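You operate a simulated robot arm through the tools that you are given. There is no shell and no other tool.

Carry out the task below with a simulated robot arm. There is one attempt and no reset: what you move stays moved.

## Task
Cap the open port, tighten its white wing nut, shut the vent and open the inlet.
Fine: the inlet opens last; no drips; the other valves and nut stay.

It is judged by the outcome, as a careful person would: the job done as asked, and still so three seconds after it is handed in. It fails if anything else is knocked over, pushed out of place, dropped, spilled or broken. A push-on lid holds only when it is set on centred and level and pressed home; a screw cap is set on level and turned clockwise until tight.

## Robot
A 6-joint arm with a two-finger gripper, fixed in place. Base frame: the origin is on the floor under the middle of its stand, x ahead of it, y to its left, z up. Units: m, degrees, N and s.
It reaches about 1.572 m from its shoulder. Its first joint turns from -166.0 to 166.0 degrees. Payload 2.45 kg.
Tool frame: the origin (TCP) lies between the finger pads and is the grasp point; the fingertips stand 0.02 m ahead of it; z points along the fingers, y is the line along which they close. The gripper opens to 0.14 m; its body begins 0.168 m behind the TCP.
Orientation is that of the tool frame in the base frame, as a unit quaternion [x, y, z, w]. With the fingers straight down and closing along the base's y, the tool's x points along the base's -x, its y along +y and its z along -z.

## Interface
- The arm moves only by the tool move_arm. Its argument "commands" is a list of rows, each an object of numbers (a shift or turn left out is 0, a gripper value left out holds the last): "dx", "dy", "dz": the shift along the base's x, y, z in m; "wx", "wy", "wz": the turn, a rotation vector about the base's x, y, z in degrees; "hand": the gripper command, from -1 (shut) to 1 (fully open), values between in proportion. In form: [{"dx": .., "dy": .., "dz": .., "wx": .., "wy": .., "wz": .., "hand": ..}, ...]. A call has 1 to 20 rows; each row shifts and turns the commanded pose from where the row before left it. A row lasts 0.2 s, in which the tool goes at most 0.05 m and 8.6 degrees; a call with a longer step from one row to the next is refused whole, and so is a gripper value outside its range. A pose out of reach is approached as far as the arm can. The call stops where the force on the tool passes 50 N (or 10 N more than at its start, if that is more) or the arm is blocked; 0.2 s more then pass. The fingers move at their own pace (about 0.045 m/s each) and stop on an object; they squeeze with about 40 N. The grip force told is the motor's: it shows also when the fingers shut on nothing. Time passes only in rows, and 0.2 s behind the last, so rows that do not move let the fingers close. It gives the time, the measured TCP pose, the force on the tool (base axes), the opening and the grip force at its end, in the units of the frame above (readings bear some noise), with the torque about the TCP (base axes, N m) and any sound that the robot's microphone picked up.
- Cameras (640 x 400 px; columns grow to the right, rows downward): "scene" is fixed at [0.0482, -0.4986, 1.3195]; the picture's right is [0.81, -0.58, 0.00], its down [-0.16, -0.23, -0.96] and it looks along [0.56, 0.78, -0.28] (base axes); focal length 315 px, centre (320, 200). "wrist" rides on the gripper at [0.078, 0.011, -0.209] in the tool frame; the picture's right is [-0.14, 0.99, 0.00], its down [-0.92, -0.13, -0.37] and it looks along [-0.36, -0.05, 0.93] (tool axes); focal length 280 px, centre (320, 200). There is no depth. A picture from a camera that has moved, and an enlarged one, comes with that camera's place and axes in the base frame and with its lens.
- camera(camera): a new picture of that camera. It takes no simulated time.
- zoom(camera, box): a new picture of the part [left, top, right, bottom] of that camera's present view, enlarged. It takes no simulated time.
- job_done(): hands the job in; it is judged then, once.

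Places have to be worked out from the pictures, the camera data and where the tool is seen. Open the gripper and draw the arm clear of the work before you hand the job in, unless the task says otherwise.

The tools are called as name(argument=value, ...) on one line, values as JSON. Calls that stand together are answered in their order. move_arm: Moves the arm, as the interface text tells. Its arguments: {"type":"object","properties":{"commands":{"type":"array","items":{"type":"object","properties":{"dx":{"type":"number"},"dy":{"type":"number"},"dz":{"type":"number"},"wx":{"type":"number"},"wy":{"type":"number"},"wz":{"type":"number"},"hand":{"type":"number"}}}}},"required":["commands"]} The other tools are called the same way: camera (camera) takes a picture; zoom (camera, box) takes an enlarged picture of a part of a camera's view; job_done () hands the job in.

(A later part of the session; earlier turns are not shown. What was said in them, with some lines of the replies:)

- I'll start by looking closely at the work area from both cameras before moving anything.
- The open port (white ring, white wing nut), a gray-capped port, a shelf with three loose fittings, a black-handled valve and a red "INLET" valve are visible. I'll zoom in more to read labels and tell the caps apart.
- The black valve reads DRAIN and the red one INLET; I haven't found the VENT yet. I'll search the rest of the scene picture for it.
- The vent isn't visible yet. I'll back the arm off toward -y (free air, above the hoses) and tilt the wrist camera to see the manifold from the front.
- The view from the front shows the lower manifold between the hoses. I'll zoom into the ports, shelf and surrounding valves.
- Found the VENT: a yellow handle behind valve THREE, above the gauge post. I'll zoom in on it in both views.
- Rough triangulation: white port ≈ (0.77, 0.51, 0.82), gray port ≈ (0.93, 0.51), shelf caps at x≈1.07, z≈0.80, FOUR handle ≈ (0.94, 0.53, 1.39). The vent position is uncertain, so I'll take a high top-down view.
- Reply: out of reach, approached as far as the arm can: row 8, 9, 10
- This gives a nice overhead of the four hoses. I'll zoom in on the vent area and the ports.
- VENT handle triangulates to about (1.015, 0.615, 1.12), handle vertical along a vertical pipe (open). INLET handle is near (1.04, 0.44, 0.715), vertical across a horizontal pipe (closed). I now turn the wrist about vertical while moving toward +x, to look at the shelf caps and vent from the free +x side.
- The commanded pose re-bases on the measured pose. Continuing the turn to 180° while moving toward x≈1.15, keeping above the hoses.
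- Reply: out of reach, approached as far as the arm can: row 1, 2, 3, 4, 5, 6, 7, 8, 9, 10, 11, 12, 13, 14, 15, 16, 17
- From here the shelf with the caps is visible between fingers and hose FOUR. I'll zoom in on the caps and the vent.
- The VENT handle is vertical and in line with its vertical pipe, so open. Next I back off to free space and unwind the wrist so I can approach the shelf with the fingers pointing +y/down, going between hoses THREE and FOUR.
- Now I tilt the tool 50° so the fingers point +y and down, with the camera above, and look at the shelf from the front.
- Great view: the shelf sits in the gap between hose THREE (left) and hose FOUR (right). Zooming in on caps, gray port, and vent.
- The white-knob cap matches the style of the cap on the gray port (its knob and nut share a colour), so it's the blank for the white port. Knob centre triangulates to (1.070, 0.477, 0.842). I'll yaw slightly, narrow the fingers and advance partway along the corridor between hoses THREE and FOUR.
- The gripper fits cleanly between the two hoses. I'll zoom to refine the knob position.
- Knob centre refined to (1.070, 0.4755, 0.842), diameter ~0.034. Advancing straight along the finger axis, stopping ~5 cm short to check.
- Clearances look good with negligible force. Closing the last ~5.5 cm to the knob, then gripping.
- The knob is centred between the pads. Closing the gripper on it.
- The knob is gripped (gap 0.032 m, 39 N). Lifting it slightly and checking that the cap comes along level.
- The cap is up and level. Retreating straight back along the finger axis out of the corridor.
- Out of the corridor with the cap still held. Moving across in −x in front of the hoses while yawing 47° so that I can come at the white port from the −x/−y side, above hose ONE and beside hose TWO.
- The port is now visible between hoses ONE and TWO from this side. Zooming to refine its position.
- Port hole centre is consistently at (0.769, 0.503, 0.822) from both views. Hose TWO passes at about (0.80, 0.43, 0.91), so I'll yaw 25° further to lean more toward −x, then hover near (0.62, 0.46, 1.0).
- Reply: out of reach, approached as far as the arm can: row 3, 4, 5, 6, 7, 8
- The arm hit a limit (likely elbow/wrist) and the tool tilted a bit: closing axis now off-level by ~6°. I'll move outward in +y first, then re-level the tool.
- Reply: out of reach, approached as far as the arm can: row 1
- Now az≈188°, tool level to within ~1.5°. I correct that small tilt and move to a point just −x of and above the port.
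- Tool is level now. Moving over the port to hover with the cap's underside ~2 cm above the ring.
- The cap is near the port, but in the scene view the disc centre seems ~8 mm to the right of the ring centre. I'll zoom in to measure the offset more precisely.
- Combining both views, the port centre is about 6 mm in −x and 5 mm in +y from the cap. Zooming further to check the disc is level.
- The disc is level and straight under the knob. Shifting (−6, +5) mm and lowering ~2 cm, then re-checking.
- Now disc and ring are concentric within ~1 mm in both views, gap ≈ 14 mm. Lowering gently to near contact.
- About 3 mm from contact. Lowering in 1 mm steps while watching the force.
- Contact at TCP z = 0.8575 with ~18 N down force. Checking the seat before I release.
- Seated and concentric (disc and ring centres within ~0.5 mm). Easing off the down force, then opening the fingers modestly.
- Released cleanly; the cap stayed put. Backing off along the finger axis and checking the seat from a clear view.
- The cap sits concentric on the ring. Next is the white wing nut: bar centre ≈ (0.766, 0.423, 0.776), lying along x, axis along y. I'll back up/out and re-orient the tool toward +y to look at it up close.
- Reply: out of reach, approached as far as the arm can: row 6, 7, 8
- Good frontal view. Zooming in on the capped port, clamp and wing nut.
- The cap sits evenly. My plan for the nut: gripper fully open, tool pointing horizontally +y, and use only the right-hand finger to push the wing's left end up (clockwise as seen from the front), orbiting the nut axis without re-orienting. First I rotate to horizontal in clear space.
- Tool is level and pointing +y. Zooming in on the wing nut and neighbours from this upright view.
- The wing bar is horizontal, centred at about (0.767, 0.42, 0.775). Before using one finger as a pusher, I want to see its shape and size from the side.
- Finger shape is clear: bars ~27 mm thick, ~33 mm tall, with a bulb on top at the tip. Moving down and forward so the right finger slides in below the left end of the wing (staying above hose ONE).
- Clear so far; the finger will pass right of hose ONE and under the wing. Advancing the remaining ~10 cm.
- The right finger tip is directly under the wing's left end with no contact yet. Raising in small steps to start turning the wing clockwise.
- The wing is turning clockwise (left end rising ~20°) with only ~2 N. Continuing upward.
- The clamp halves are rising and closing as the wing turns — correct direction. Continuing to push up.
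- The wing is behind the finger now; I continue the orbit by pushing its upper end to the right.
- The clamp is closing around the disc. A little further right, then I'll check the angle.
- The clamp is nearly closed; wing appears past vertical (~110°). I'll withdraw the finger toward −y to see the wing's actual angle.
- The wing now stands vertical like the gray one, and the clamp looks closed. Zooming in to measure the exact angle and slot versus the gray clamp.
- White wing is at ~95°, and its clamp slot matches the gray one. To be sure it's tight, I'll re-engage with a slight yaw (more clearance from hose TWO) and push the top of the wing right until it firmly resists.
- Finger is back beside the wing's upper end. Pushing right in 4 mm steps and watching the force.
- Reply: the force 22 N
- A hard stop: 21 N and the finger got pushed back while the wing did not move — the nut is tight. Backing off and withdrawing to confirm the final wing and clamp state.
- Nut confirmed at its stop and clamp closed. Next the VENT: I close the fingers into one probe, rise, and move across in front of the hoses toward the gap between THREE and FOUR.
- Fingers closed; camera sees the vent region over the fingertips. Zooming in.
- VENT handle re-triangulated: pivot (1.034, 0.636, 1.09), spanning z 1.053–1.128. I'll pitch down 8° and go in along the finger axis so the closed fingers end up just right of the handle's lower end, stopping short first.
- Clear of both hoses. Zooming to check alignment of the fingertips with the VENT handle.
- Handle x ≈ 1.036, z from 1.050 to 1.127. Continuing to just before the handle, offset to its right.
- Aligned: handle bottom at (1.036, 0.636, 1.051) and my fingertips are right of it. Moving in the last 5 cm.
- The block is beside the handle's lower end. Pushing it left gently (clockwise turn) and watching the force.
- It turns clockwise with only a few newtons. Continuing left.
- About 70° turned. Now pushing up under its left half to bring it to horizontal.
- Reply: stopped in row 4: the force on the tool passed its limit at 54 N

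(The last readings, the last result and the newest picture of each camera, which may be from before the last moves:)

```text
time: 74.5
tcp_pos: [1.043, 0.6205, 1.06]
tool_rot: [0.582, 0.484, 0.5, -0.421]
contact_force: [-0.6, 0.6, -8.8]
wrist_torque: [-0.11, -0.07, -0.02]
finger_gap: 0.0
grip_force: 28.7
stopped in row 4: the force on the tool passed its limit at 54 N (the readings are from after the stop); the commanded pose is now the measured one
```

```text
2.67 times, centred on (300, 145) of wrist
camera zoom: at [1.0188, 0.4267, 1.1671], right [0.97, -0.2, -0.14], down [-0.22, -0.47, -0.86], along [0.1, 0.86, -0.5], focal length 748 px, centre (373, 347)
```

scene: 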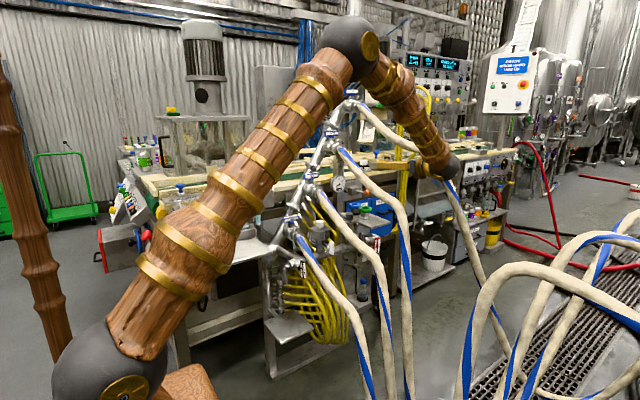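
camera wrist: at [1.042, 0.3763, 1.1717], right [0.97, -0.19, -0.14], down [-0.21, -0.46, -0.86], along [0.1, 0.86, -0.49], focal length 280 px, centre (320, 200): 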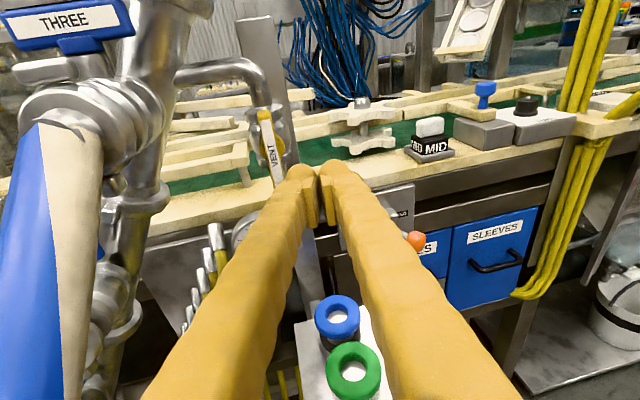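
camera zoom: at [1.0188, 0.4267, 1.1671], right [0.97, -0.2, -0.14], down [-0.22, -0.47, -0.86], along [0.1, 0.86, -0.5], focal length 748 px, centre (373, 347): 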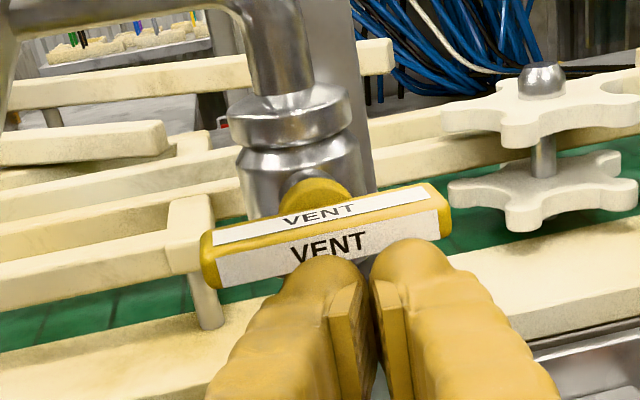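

The handle is horizontal and hit its stop: VENT is shut. Lowering slightly and backing straight out along the finger axis.

move_arm(commands=[{"dz": -0.005}, {"dz": -0.004}, {"dx": -0.0035, "dy": -0.0195, "dz": 0.0028}, {"dx": -0.0052, "dy": -0.0292, "dz": 0.0042}, {"dx": -0.0061, "dy": -0.0341, "dz": 0.0049}, {"dx": -0.0061, "dy": -0.0341, "dz": 0.0049}, {"dx": -0.0061, "dy": -0.0341, "dz": 0.0049}, {"dx": -0.0061, "dy": -0.0341, "dz": 0.0049}, {"dx": -0.0061, "dy": -0.0341, "dz": 0.0049}])

zoom(camera="wrist", box=[240, 70, 380, 200])

camera(camera="scene")

```text
time: 76.5
tcp_pos: [1.0026, 0.3998, 1.0831]
tool_rot: [0.582, 0.484, 0.5, -0.421]
contact_force: [0.0, 0.3, -0.8]
wrist_torque: [0.04, 0.01, 0.01]
finger_gap: 0.0
grip_force: 28.9
```

```text
3.08 times, centred on (310, 135) of wrist
camera zoom: at [0.9786, 0.2058, 1.191], right [0.97, -0.19, -0.14], down [-0.22, -0.47, -0.86], along [0.1, 0.86, -0.5], focal length 863 px, centre (351, 400)
```

zoom: 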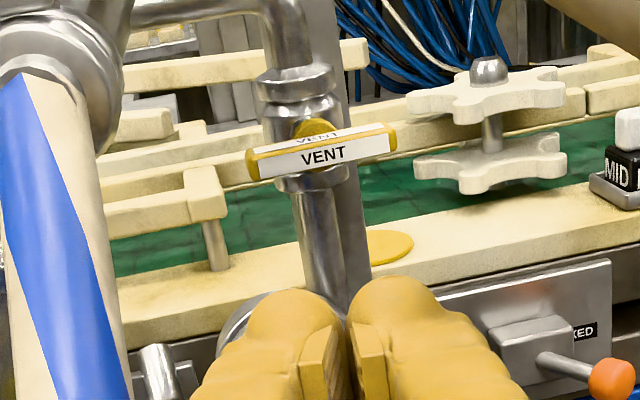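

```text
taken
```

scene: 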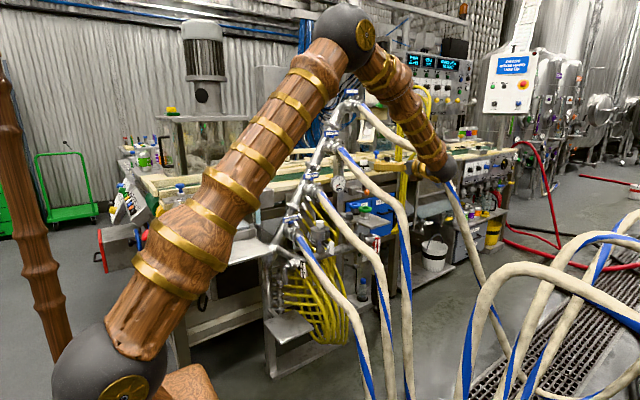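

VENT is horizontal (shut). Now for the INLET, last: handle centre triangulates to (1.050, 0.445, 0.706), vertical, z 0.668–0.744. I'll retreat, then re-aim the closed fingers ~35° down, yawed slightly, lined up to the right of the handle's top end.

move_arm(commands=[{"dx": -0.0066, "dy": -0.0365, "dz": 0.0053}, {"dx": -0.0066, "dy": -0.0365, "dz": 0.0053}, {"dx": -0.0066, "dy": -0.0365, "dz": 0.0053}, {"dx": -0.0066, "dy": -0.0365, "dz": 0.0053}, {"dx": -0.0066, "dy": -0.0365, "dz": 0.0053}, {"dx": -0.0066, "dy": -0.0365, "dz": 0.0053}, {"dx": -0.0066, "dy": -0.0365, "dz": 0.0053}, {"dx": -0.0066, "dy": -0.0365, "dz": 0.0053}, {"dx": 0.03, "dz": -0.02, "wx": -5.34, "wy": 0.18, "wz": 3.0}, {"dx": 0.035, "dz": -0.03, "wx": -5.34, "wy": 0.18, "wz": 3.0}, {"dx": 0.035, "dz": -0.03, "wx": -5.34, "wy": 0.18, "wz": 3.0}, {"dx": 0.035, "dz": -0.03, "wx": -5.34, "wy": 0.18, "wz": 3.0}, {"dx": 0.035, "dz": -0.03, "wx": -5.34, "wy": 0.18, "wz": 3.0}, {}])

camera(camera="wrist")

camera(camera="scene")

```text
time: 79.5
tcp_pos: [1.1212, 0.1074, 0.9847]
tool_rot: [0.599, 0.654, 0.312, -0.34]
contact_force: [-0.1, -0.1, -0.5]
wrist_torque: [0.01, 0.01, 0.04]
finger_gap: 0.0
grip_force: 29.1
```

```text
taken
camera wrist: at [1.1431, -0.0157, 1.1689], right [0.99, 0.01, -0.11], down [-0.05, -0.84, -0.54], along [-0.1, 0.54, -0.83], focal length 280 px, centre (320, 200)
```

wrist: 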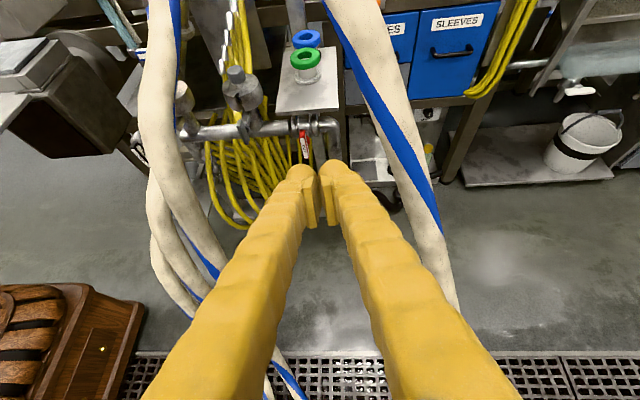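

```text
taken
```

scene: 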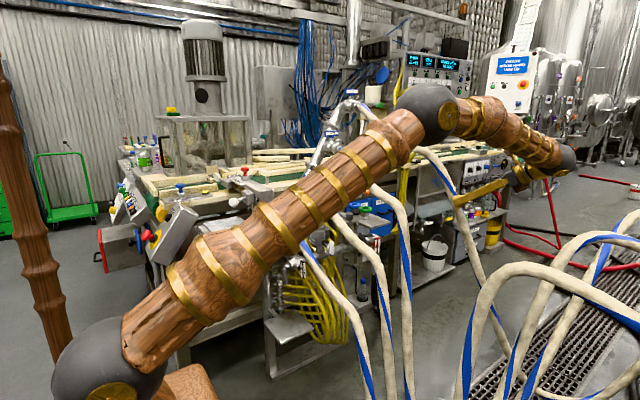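

The INLET handle is visible just ahead of the fingertips, between the hoses. Zooming to refine.

zoom(camera="wrist", box=[256, 90, 384, 200])

zoom(camera="scene", box=[345, 215, 409, 265])

```text
3.64 times, centred on (320, 145) of wrist
camera zoom: at [1.1431, -0.0157, 1.1689], right [0.99, 0.01, -0.11], down [-0.05, -0.84, -0.54], along [-0.1, 0.54, -0.83], focal length 1020 px, centre (320, 400)
```

zoom: 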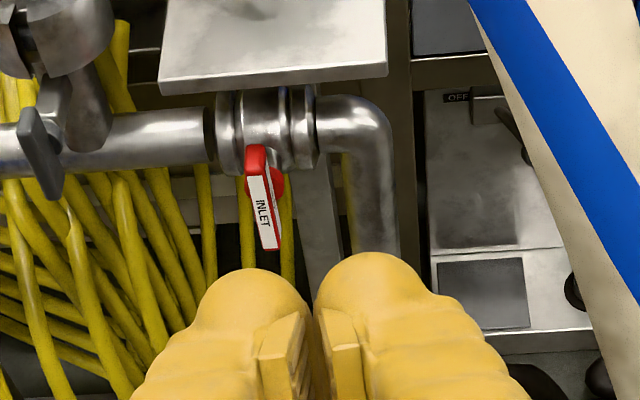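

```text
8.00 times, centred on (377, 240) of scene
camera zoom: at [0.0482, -0.4986, 1.3195], right [0.81, -0.58, 0.0], down [-0.16, -0.23, -0.96], along [0.56, 0.78, -0.28], focal length 2521 px, centre (-136, -120)
```

zoom: 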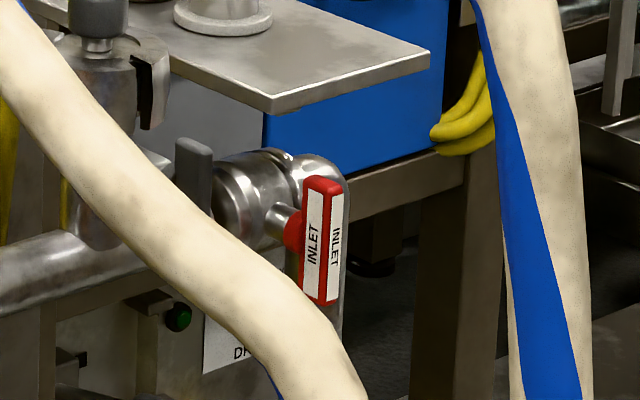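

Handle confirmed at (1.050, 0.445), z 0.668–0.744. Advancing along the finger axis, stopping ~4 cm short.

move_arm(commands=[{"dx": -0.0032, "dy": 0.0362, "dz": -0.0271}, {"dx": -0.0032, "dy": 0.0362, "dz": -0.0271}, {"dx": -0.0032, "dy": 0.0362, "dz": -0.0271}, {"dx": -0.0032, "dy": 0.0362, "dz": -0.0271}, {"dx": -0.0032, "dy": 0.0362, "dz": -0.0271}, {"dx": -0.0032, "dy": 0.0362, "dz": -0.0271}, {"dx": -0.0032, "dy": 0.0362, "dz": -0.0271}, {"dx": -0.0032, "dy": 0.0362, "dz": -0.0271}, {}])

camera(camera="wrist")

zoom(camera="scene", box=[340, 190, 468, 270])

```text
time: 81.5
tcp_pos: [1.0957, 0.4008, 0.7674]
tool_rot: [0.599, 0.654, 0.312, -0.341]
contact_force: [0.0, -0.1, 0.0]
wrist_torque: [0.01, 0.04, -0.04]
finger_gap: 0.0001
grip_force: 30.0
```

```text
taken
camera wrist: at [1.117, 0.2764, 0.9517], right [0.99, 0.01, -0.11], down [-0.06, -0.84, -0.54], along [-0.1, 0.55, -0.83], focal length 280 px, centre (320, 200)
```

wrist: 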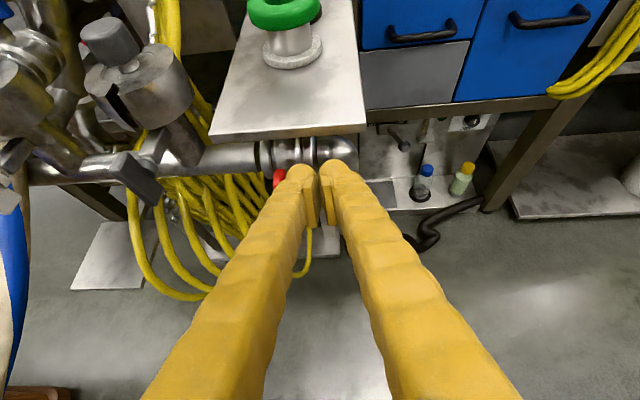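

```text
5.00 times, centred on (404, 230) of scene
camera zoom: at [0.0482, -0.4986, 1.3195], right [0.81, -0.58, 0.0], down [-0.16, -0.23, -0.96], along [0.56, 0.78, -0.28], focal length 1575 px, centre (-100, 50)
```

zoom: 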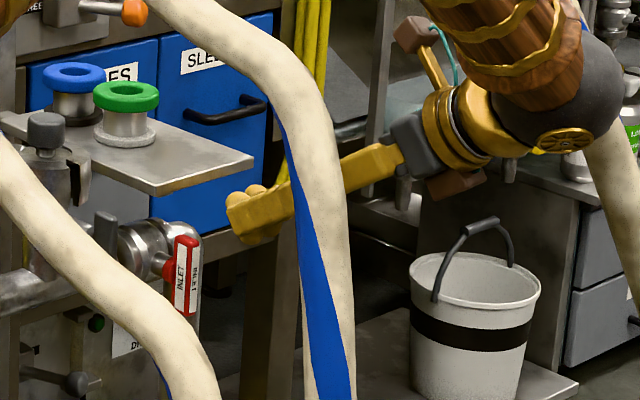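

Fingertips are just right of and above the INLET handle top. Moving in the last 4 cm.

move_arm(commands=[{"dx": -0.0015, "dy": 0.016, "dz": -0.013}, {"dx": -0.0012, "dy": 0.016, "dz": -0.013}, {}])

zoom(camera="wrist", box=[230, 110, 390, 240])

zoom(camera="scene", box=[345, 205, 425, 265])

```text
time: 82.3
tcp_pos: [1.0908, 0.4299, 0.7408]
tool_rot: [0.599, 0.654, 0.312, -0.341]
contact_force: [0.2, 0.1, -0.9]
wrist_torque: [0.03, -0.03, -0.01]
finger_gap: 0.0
grip_force: 29.8
```

```text
3.08 times, centred on (310, 175) of wrist
camera zoom: at [1.1142, 0.3068, 0.9258], right [0.99, 0.01, -0.11], down [-0.06, -0.84, -0.54], along [-0.1, 0.55, -0.83], focal length 863 px, centre (351, 277)
```

zoom: 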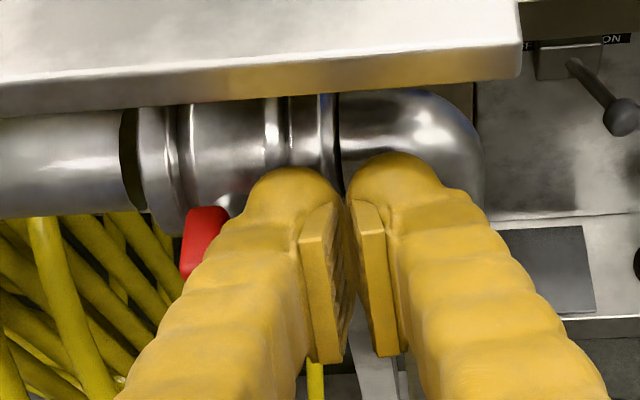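

```text
6.67 times, centred on (385, 235) of scene
camera zoom: at [0.0482, -0.4986, 1.3195], right [0.81, -0.58, 0.0], down [-0.16, -0.23, -0.96], along [0.56, 0.78, -0.28], focal length 2101 px, centre (-113, -33)
```

zoom: 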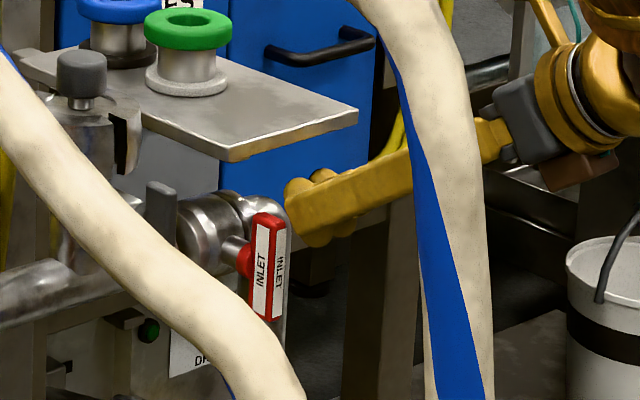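

Finger block overlaps the top ~2 cm of the handle on its right side. Everything else is done, so now I open the INLET: pushing its top end left (counter-clockwise) in small steps.

move_arm(commands=[{"dx": -0.004}, {"dx": -0.004}, {"dx": -0.004}, {}])

zoom(camera="scene", box=[345, 205, 425, 265])

zoom(camera="wrist", box=[230, 110, 390, 240])

```text
time: 83.3
tcp_pos: [1.0809, 0.4304, 0.7421]
tool_rot: [0.599, 0.654, 0.312, -0.341]
contact_force: [0.6, -0.8, -0.2]
wrist_torque: [0.0, 0.0, 0.02]
finger_gap: 0.0
grip_force: 29.2
```

```text
6.67 times, centred on (385, 235) of scene
camera zoom: at [0.0482, -0.4986, 1.3195], right [0.81, -0.58, 0.0], down [-0.16, -0.23, -0.96], along [0.56, 0.78, -0.28], focal length 2101 px, centre (-113, -33)
```

zoom: 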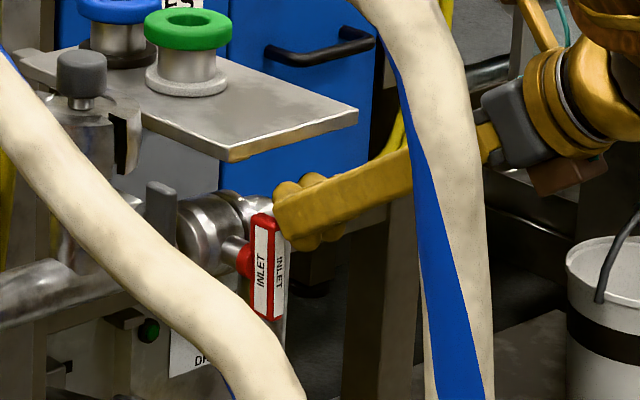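

```text
3.08 times, centred on (310, 175) of wrist
camera zoom: at [1.1021, 0.306, 0.926], right [0.99, 0.01, -0.11], down [-0.06, -0.84, -0.54], along [-0.1, 0.55, -0.83], focal length 863 px, centre (351, 277)
```

zoom: 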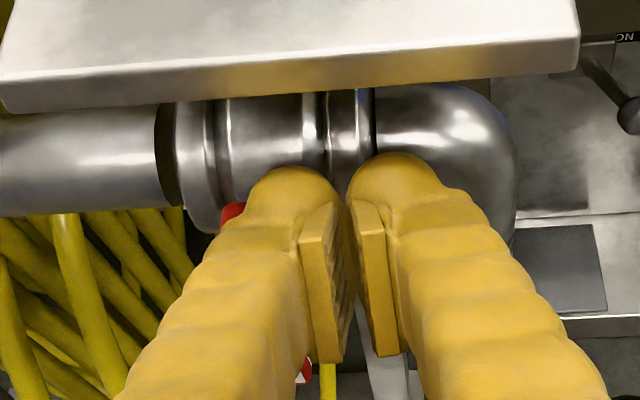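

No contact yet — the rounded fingertips likely only graze the top of the handle. Backing right, lowering 11 mm and going 4 mm deeper, then pushing again.

move_arm(commands=[{"dx": 0.006}, {"dx": 0.006}, {"dz": -0.006, "dy": 0.002}, {"dz": -0.005, "dy": 0.002}, {"dx": -0.004}, {"dx": -0.004}, {"dx": -0.004}, {}])

zoom(camera="scene", box=[345, 205, 425, 265])

```text
time: 85.1
tcp_pos: [1.0807, 0.4348, 0.7332]
tool_rot: [0.599, 0.654, 0.312, -0.34]
contact_force: [1.6, 0.3, -0.1]
wrist_torque: [0.0, -0.03, 0.01]
finger_gap: 0.0
grip_force: 28.9
```

```text
6.67 times, centred on (385, 235) of scene
camera zoom: at [0.0482, -0.4986, 1.3195], right [0.81, -0.58, 0.0], down [-0.16, -0.23, -0.96], along [0.56, 0.78, -0.28], focal length 2101 px, centre (-113, -33)
```

zoom: 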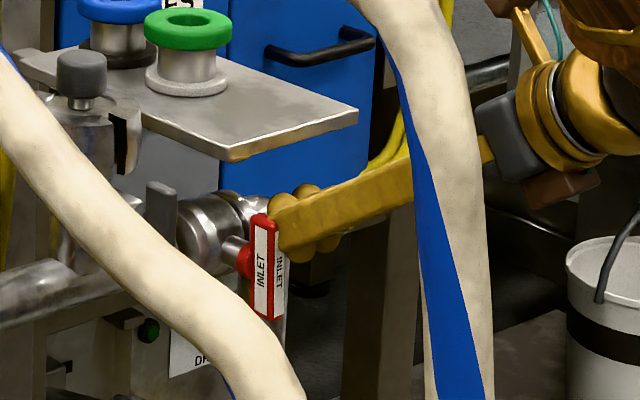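

Light contact beginning (1.6 N). Pushing further left step by step.

move_arm(commands=[{"dx": -0.004}, {"dx": -0.003}, {}])

zoom(camera="scene", box=[345, 205, 425, 265])

zoom(camera="wrist", box=[230, 110, 390, 240])

```text
time: 85.9
tcp_pos: [1.0725, 0.4348, 0.7326]
tool_rot: [0.6, 0.654, 0.312, -0.34]
contact_force: [2.1, -3.7, -0.3]
wrist_torque: [-0.03, -0.01, 0.05]
finger_gap: 0.0
grip_force: 29.6
```

```text
6.67 times, centred on (385, 235) of scene
camera zoom: at [0.0482, -0.4986, 1.3195], right [0.81, -0.58, 0.0], down [-0.16, -0.23, -0.96], along [0.56, 0.78, -0.28], focal length 2101 px, centre (-113, -33)
```

zoom: 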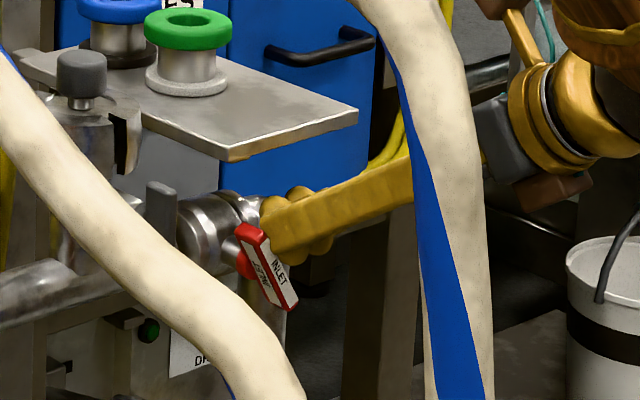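

```text
3.08 times, centred on (310, 175) of wrist
camera zoom: at [1.0947, 0.3103, 0.9159], right [0.99, 0.01, -0.11], down [-0.06, -0.84, -0.54], along [-0.1, 0.55, -0.83], focal length 863 px, centre (351, 277)
```

zoom: 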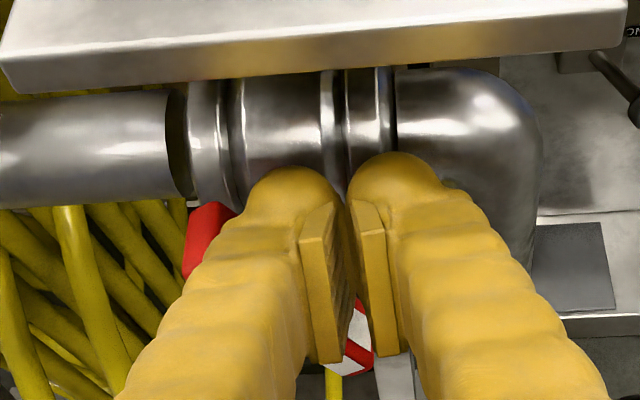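

INLET is opening counter-clockwise (~32° so far) with only ~2 N. Continuing left.

move_arm(commands=[{"dx": -0.004}, {"dx": -0.004}, {"dx": -0.004}, {}])

zoom(camera="scene", box=[345, 205, 425, 265])

zoom(camera="wrist", box=[230, 110, 390, 240])

```text
time: 86.9
tcp_pos: [1.0605, 0.4355, 0.7315]
tool_rot: [0.599, 0.653, 0.312, -0.341]
contact_force: [2.3, 1.8, 3.5]
wrist_torque: [0.02, -0.03, -0.07]
finger_gap: 0.0
grip_force: 29.3
```

```text
6.67 times, centred on (385, 235) of scene
camera zoom: at [0.0482, -0.4986, 1.3195], right [0.81, -0.58, 0.0], down [-0.16, -0.23, -0.96], along [0.56, 0.78, -0.28], focal length 2101 px, centre (-113, -33)
```

zoom: 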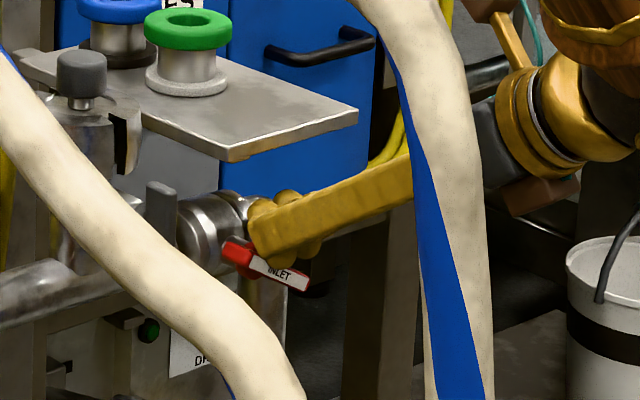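

```text
3.08 times, centred on (310, 175) of wrist
camera zoom: at [1.0827, 0.3103, 0.9162], right [0.99, 0.01, -0.11], down [-0.05, -0.84, -0.54], along [-0.1, 0.55, -0.83], focal length 863 px, centre (351, 277)
```

zoom: 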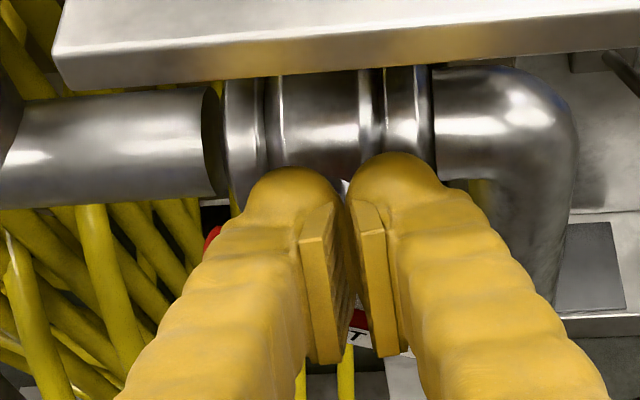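

~61° open. Now shifting slightly left and pressing down on its left half to bring it horizontal.

move_arm(commands=[{"dx": -0.004, "dz": -0.002}, {"dx": -0.003, "dz": -0.002}, {"dz": -0.002}, {}])

zoom(camera="scene", box=[345, 205, 425, 265])

```text
time: 87.9
tcp_pos: [1.0556, 0.4341, 0.7308]
tool_rot: [0.599, 0.654, 0.314, -0.34]
contact_force: [16.8, 2.1, 46.7]
wrist_torque: [0.13, -0.29, -0.01]
finger_gap: 0.0061
grip_force: 29.0
```

```text
6.67 times, centred on (385, 235) of scene
camera zoom: at [0.0482, -0.4986, 1.3195], right [0.81, -0.58, 0.0], down [-0.16, -0.23, -0.96], along [0.56, 0.78, -0.28], focal length 2101 px, centre (-113, -33)
```

zoom: 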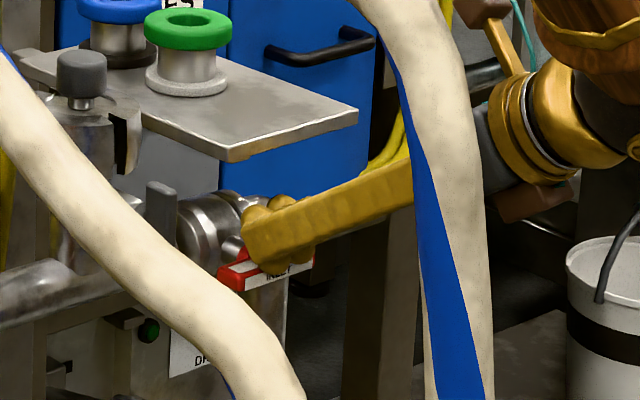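

The handle now looks horizontal and I feel its stop (47 N). Easing off upward and checking.

move_arm(commands=[{"dz": 0.004}, {"dz": 0.006}, {"dz": 0.008, "dy": -0.004}, {}])

zoom(camera="scene", box=[345, 205, 425, 265])

camera(camera="wrist")

```text
time: 88.9
tcp_pos: [1.0538, 0.4289, 0.7434]
tool_rot: [0.6, 0.654, 0.311, -0.34]
contact_force: [0.2, 0.4, 0.3]
wrist_torque: [0.02, 0.01, -0.01]
finger_gap: 0.0002
grip_force: 29.2
```

```text
6.67 times, centred on (385, 235) of scene
camera zoom: at [0.0482, -0.4986, 1.3195], right [0.81, -0.58, 0.0], down [-0.16, -0.23, -0.96], along [0.56, 0.78, -0.28], focal length 2101 px, centre (-113, -33)
```

zoom: 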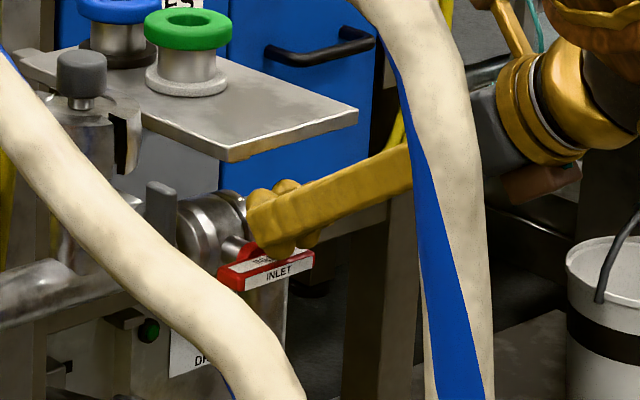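

```text
taken
camera wrist: at [1.076, 0.3054, 0.9273], right [0.99, 0.01, -0.11], down [-0.06, -0.84, -0.54], along [-0.1, 0.55, -0.83], focal length 280 px, centre (320, 200)
```

wrist: 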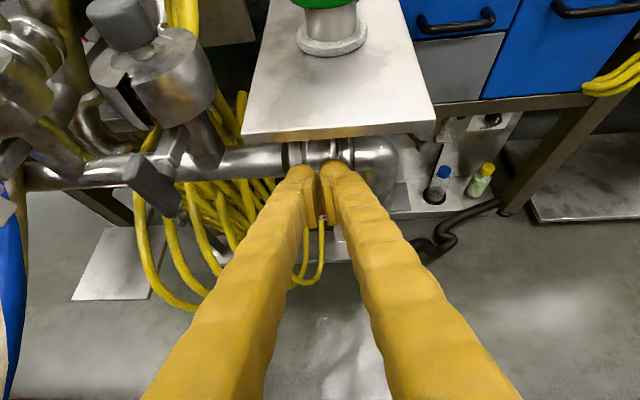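

INLET handle is horizontal (open). Retreating straight back along the finger axis out of the hose gap.

move_arm(commands=[{"dx": 0.0018, "dy": -0.0204, "dz": 0.0143}, {"dx": 0.0028, "dy": -0.0326, "dz": 0.0229}, {"dx": 0.0032, "dy": -0.0367, "dz": 0.0258}, {"dx": 0.0032, "dy": -0.0367, "dz": 0.0258}, {"dx": 0.0032, "dy": -0.0367, "dz": 0.0258}, {"dx": 0.0032, "dy": -0.0367, "dz": 0.0258}, {"dx": 0.0032, "dy": -0.0367, "dz": 0.0258}, {"dx": 0.0032, "dy": -0.0367, "dz": 0.0258}, {"dx": 0.0032, "dy": -0.0367, "dz": 0.0258}, {"dx": 0.0032, "dy": -0.0367, "dz": 0.0258}])

camera(camera="wrist")

camera(camera="scene")

```text
time: 91.1
tcp_pos: [1.0862, 0.0823, 0.9858]
tool_rot: [0.599, 0.654, 0.312, -0.341]
contact_force: [0.2, 0.5, 0.4]
wrist_torque: [-0.03, 0.03, 0.0]
finger_gap: 0.0
grip_force: 29.4
```

```text
taken
camera wrist: at [1.1077, -0.0412, 1.17], right [0.99, 0.01, -0.11], down [-0.06, -0.84, -0.54], along [-0.1, 0.55, -0.83], focal length 280 px, centre (320, 200)
```

wrist: 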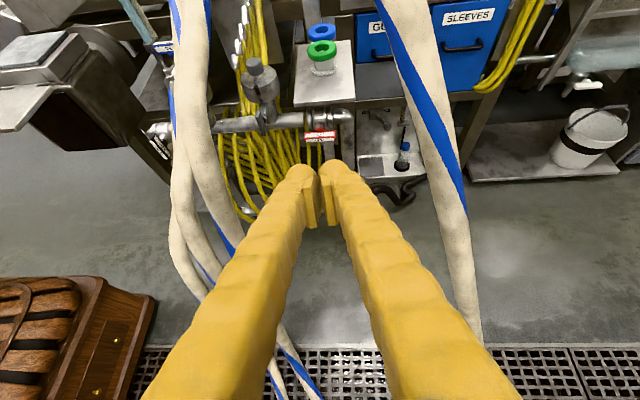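

```text
taken
```

scene: 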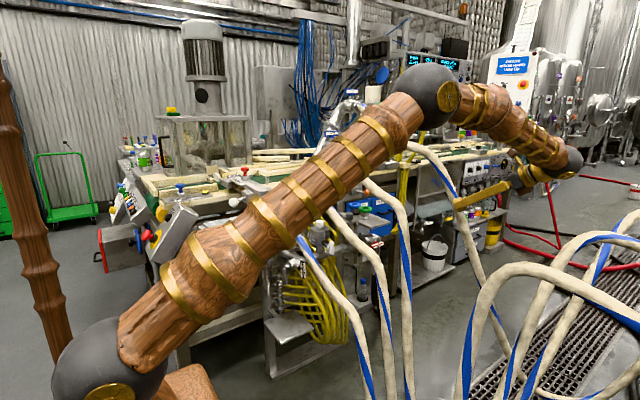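

Clear of the hoses. Raising further, opening the gripper, then inspecting gauge, port and valves.

move_arm(commands=[{"dy": -0.02, "dz": 0.03, "dx": -0.03, "hand": 1}, {"dy": -0.02, "dz": 0.03, "dx": -0.035}, {"dz": 0.03, "dx": -0.035}, {"dz": 0.03, "dx": -0.035}, {"dz": 0.03, "dx": -0.035}, {"dz": 0.03, "dx": -0.035}, {"dz": 0.03, "dx": -0.035}, {"dx": -0.035}, {}])

camera(camera="wrist")

camera(camera="scene")

```text
refused: row 2 steps farther than a row can; nothing moved
```

```text
taken
camera wrist: at [1.1077, -0.0412, 1.17], right [0.99, 0.01, -0.11], down [-0.06, -0.84, -0.54], along [-0.1, 0.55, -0.83], focal length 280 px, centre (320, 200)
```

wrist: 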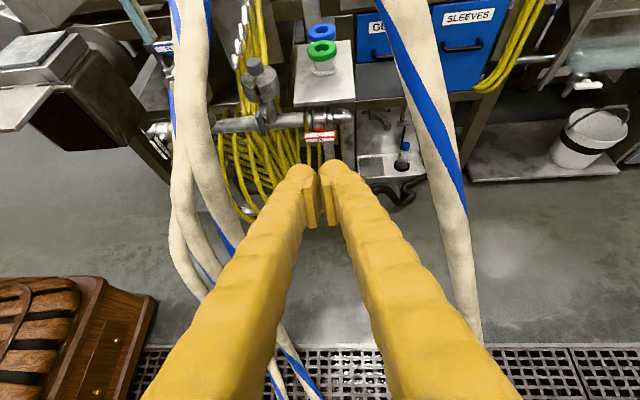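

```text
taken
```

scene: 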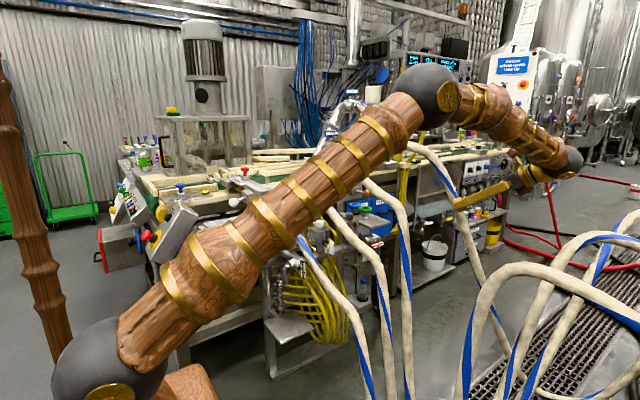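

One step was slightly over the limit, so nothing moved. Repeating with smaller steps.

move_arm(commands=[{"dy": -0.02, "dz": 0.03, "dx": -0.02, "hand": 1}, {"dy": -0.02, "dz": 0.03, "dx": -0.02}, {"dz": 0.03, "dx": -0.03}, {"dz": 0.03, "dx": -0.03}, {"dz": 0.03, "dx": -0.03}, {"dz": 0.03, "dx": -0.03}, {"dz": 0.03, "dx": -0.03}, {"dx": -0.04}, {"dx": -0.04}, {"dx": -0.04}, {}])

camera(camera="wrist")

camera(camera="scene")

```text
time: 93.5
tcp_pos: [0.7741, 0.0444, 1.1975]
tool_rot: [0.6, 0.654, 0.312, -0.34]
contact_force: [-0.1, -0.2, -0.1]
wrist_torque: [0.02, 0.02, 0.02]
finger_gap: 0.14
grip_force: 0.1
```

```text
taken
camera wrist: at [0.7952, -0.0803, 1.3806], right [0.99, 0.01, -0.11], down [-0.05, -0.84, -0.54], along [-0.1, 0.55, -0.83], focal length 280 px, centre (320, 200)
```

wrist: 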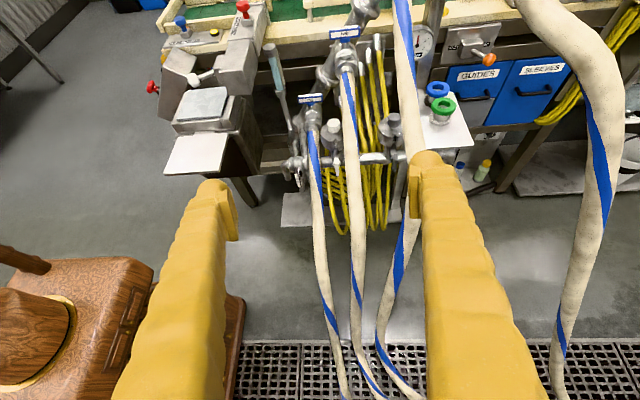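

```text
taken
```

scene: 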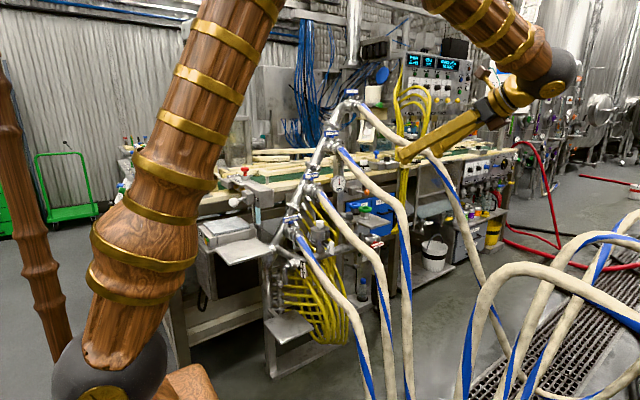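

The arm is clear. Now inspecting the gauge, port, wing nut, inlet, drain and the other valves in the scene picture.

zoom(camera="scene", box=[290, 165, 410, 255])

zoom(camera="scene", box=[306, 215, 354, 262])

zoom(camera="scene", box=[325, 140, 373, 195])

zoom(camera="scene", box=[350, 220, 400, 320])

zoom(camera="scene", box=[265, 200, 335, 300])

zoom(camera="scene", box=[300, 80, 400, 160])

```text
4.44 times, centred on (350, 210) of scene
camera zoom: at [0.0482, -0.4986, 1.3195], right [0.81, -0.58, 0.0], down [-0.16, -0.23, -0.96], along [0.56, 0.78, -0.28], focal length 1400 px, centre (187, 156)
```

zoom: 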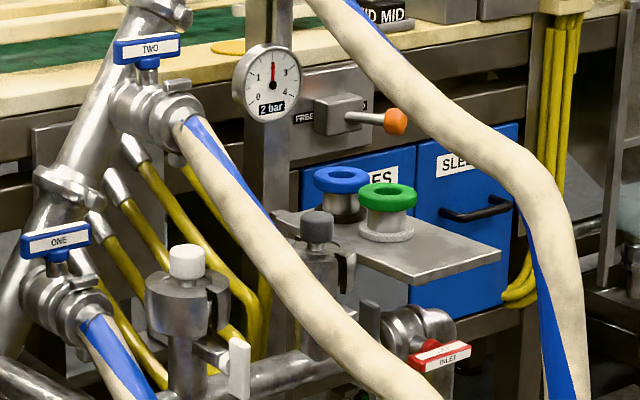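

```text
8.51 times, centred on (330, 238) of scene
camera zoom: at [0.0482, -0.4986, 1.3195], right [0.81, -0.58, 0.0], down [-0.16, -0.23, -0.96], along [0.56, 0.78, -0.28], focal length 2682 px, centre (235, -128)
```

zoom: 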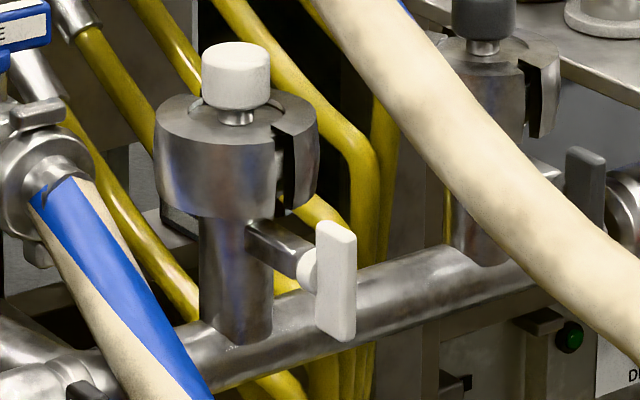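

```text
7.27 times, centred on (349, 168) of scene
camera zoom: at [0.0482, -0.4986, 1.3195], right [0.81, -0.58, 0.0], down [-0.16, -0.23, -0.96], along [0.56, 0.78, -0.28], focal length 2292 px, centre (109, 436)
```

zoom: 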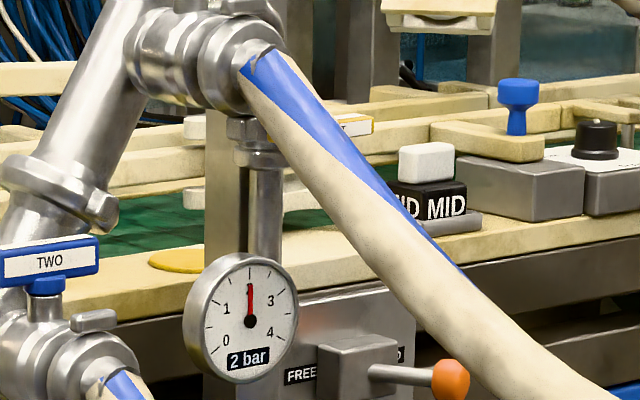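

```text
4.00 times, centred on (375, 270) of scene
camera zoom: at [0.0482, -0.4986, 1.3195], right [0.81, -0.58, 0.0], down [-0.16, -0.23, -0.96], along [0.56, 0.78, -0.28], focal length 1260 px, centre (100, -80)
```

zoom: 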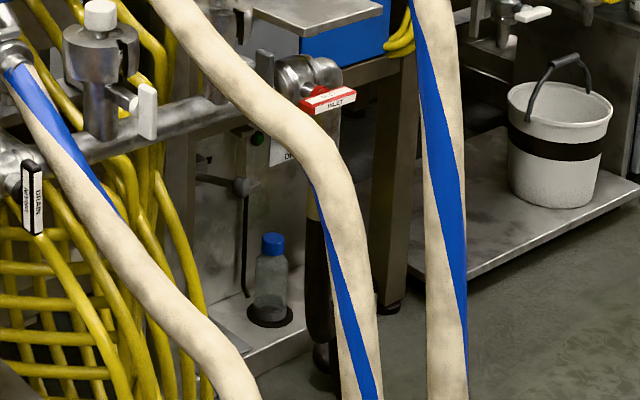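

```text
4.00 times, centred on (300, 250) of scene
camera zoom: at [0.0482, -0.4986, 1.3195], right [0.81, -0.58, 0.0], down [-0.16, -0.23, -0.96], along [0.56, 0.78, -0.28], focal length 1260 px, centre (400, 0)
```

zoom: 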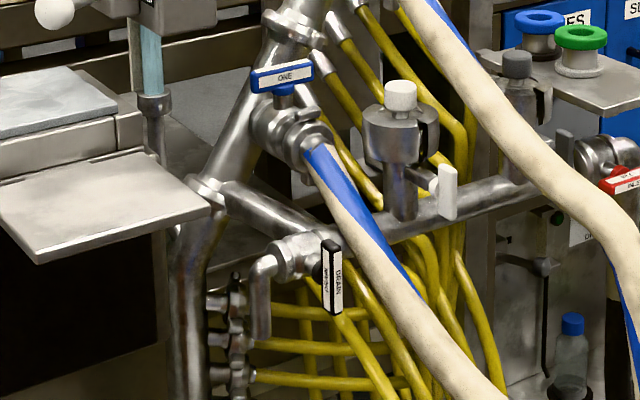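

```text
5.00 times, centred on (350, 120) of scene
camera zoom: at [0.0482, -0.4986, 1.3195], right [0.81, -0.58, 0.0], down [-0.16, -0.23, -0.96], along [0.56, 0.78, -0.28], focal length 1575 px, centre (170, 600)
```

zoom: 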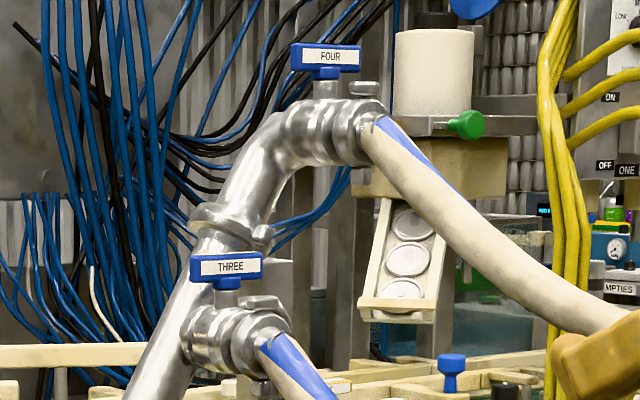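

The gauge reads 2 bar, the port is capped and clamped, INLET is horizontal, VENT horizontal, DRAIN and ONE–FOUR unchanged, gray nut untouched. I'll wait a few seconds, drawing a bit further back, to confirm pressure holds with no drips.

move_arm(commands=[{"dz": 0.02, "dy": -0.02}, {"dz": 0.02, "dy": -0.02}, {}, {}, {}, {}, {}, {}, {}, {}, {}, {}, {}, {}, {}, {}])

zoom(camera="scene", box=[290, 165, 410, 255])

zoom(camera="scene", box=[306, 215, 354, 262])

zoom(camera="scene", box=[240, 220, 400, 380])

zoom(camera="wrist", box=[270, 60, 460, 200])

```text
time: 96.9
tcp_pos: [0.7715, 0.0023, 1.2381]
tool_rot: [0.599, 0.655, 0.312, -0.341]
contact_force: [0.7, 0.8, 0.7]
wrist_torque: [-0.02, 0.02, -0.01]
finger_gap: 0.14
grip_force: 0.1
```

```text
4.44 times, centred on (350, 210) of scene
camera zoom: at [0.0482, -0.4986, 1.3195], right [0.81, -0.58, 0.0], down [-0.16, -0.23, -0.96], along [0.56, 0.78, -0.28], focal length 1400 px, centre (187, 156)
```

zoom: 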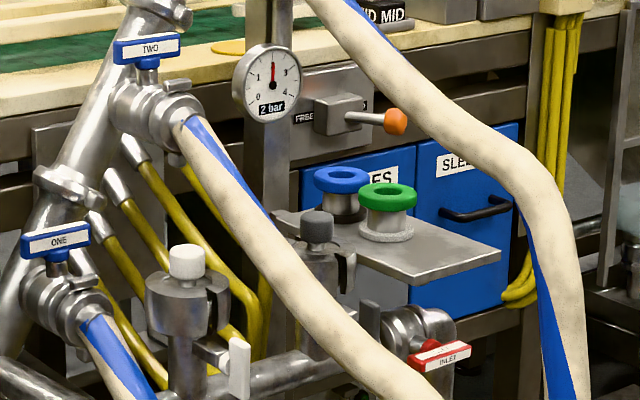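

```text
8.51 times, centred on (330, 238) of scene
camera zoom: at [0.0482, -0.4986, 1.3195], right [0.81, -0.58, 0.0], down [-0.16, -0.23, -0.96], along [0.56, 0.78, -0.28], focal length 2682 px, centre (235, -128)
```

zoom: 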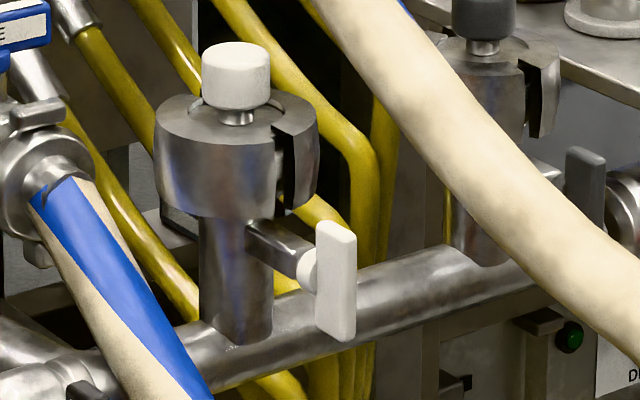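

```text
2.50 times, centred on (320, 300) of scene
camera zoom: at [0.0482, -0.4986, 1.3195], right [0.81, -0.58, 0.0], down [-0.16, -0.23, -0.96], along [0.56, 0.78, -0.28], focal length 788 px, centre (320, -50)
```

zoom: 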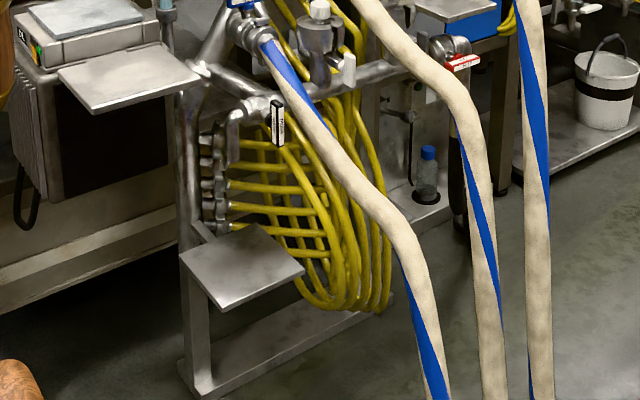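

```text
2.86 times, centred on (365, 130) of wrist
camera zoom: at [0.7941, -0.1206, 1.4204], right [0.99, 0.01, -0.11], down [-0.06, -0.84, -0.54], along [-0.1, 0.55, -0.83], focal length 801 px, centre (191, 400)
```

zoom: 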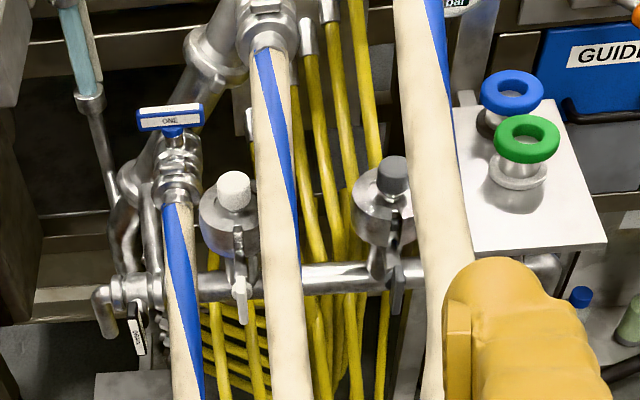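

The gauge has held at 2 bar for several seconds and I see no drips. The white port matches the gray one: capped, with its clamp closed and wing vertical. The arm is clear with the gripper open, so I'm handing the job in.

job_done()

```text
The job is handed in.
```

The open port is capped, its white wing nut is tight, the vent is shut and the inlet is open. I've handed the job in, but it gave no verdict.

- **Cap:** I used the white-knobbed cap from the shelf because it matches the one on the gray port. It sits level and centred.
- **Wing nut:** I turned it clockwise a little past a quarter turn, until it hit a hard stop. The clamp closed around the cap.
- **Vent, then inlet:** Both handles were turned until they were horizontal and hit their stops, with the inlet last.
- **Pressure:** The gauge rose to 2 bar once the inlet opened. It was still there about 3 seconds later, with no drips visible.
- **Everything else:** The drain, valves ONE to FOUR, the gray nut and the two caps left on the shelf look unmoved in the last pictures. The arm is clear of the work, with the gripper open.

The vent handle took a brief 54 N push as it reached its stop, just over the arm's 50 N limit. The inlet handle took about 47 N. Neither handle showed any damage afterwards.
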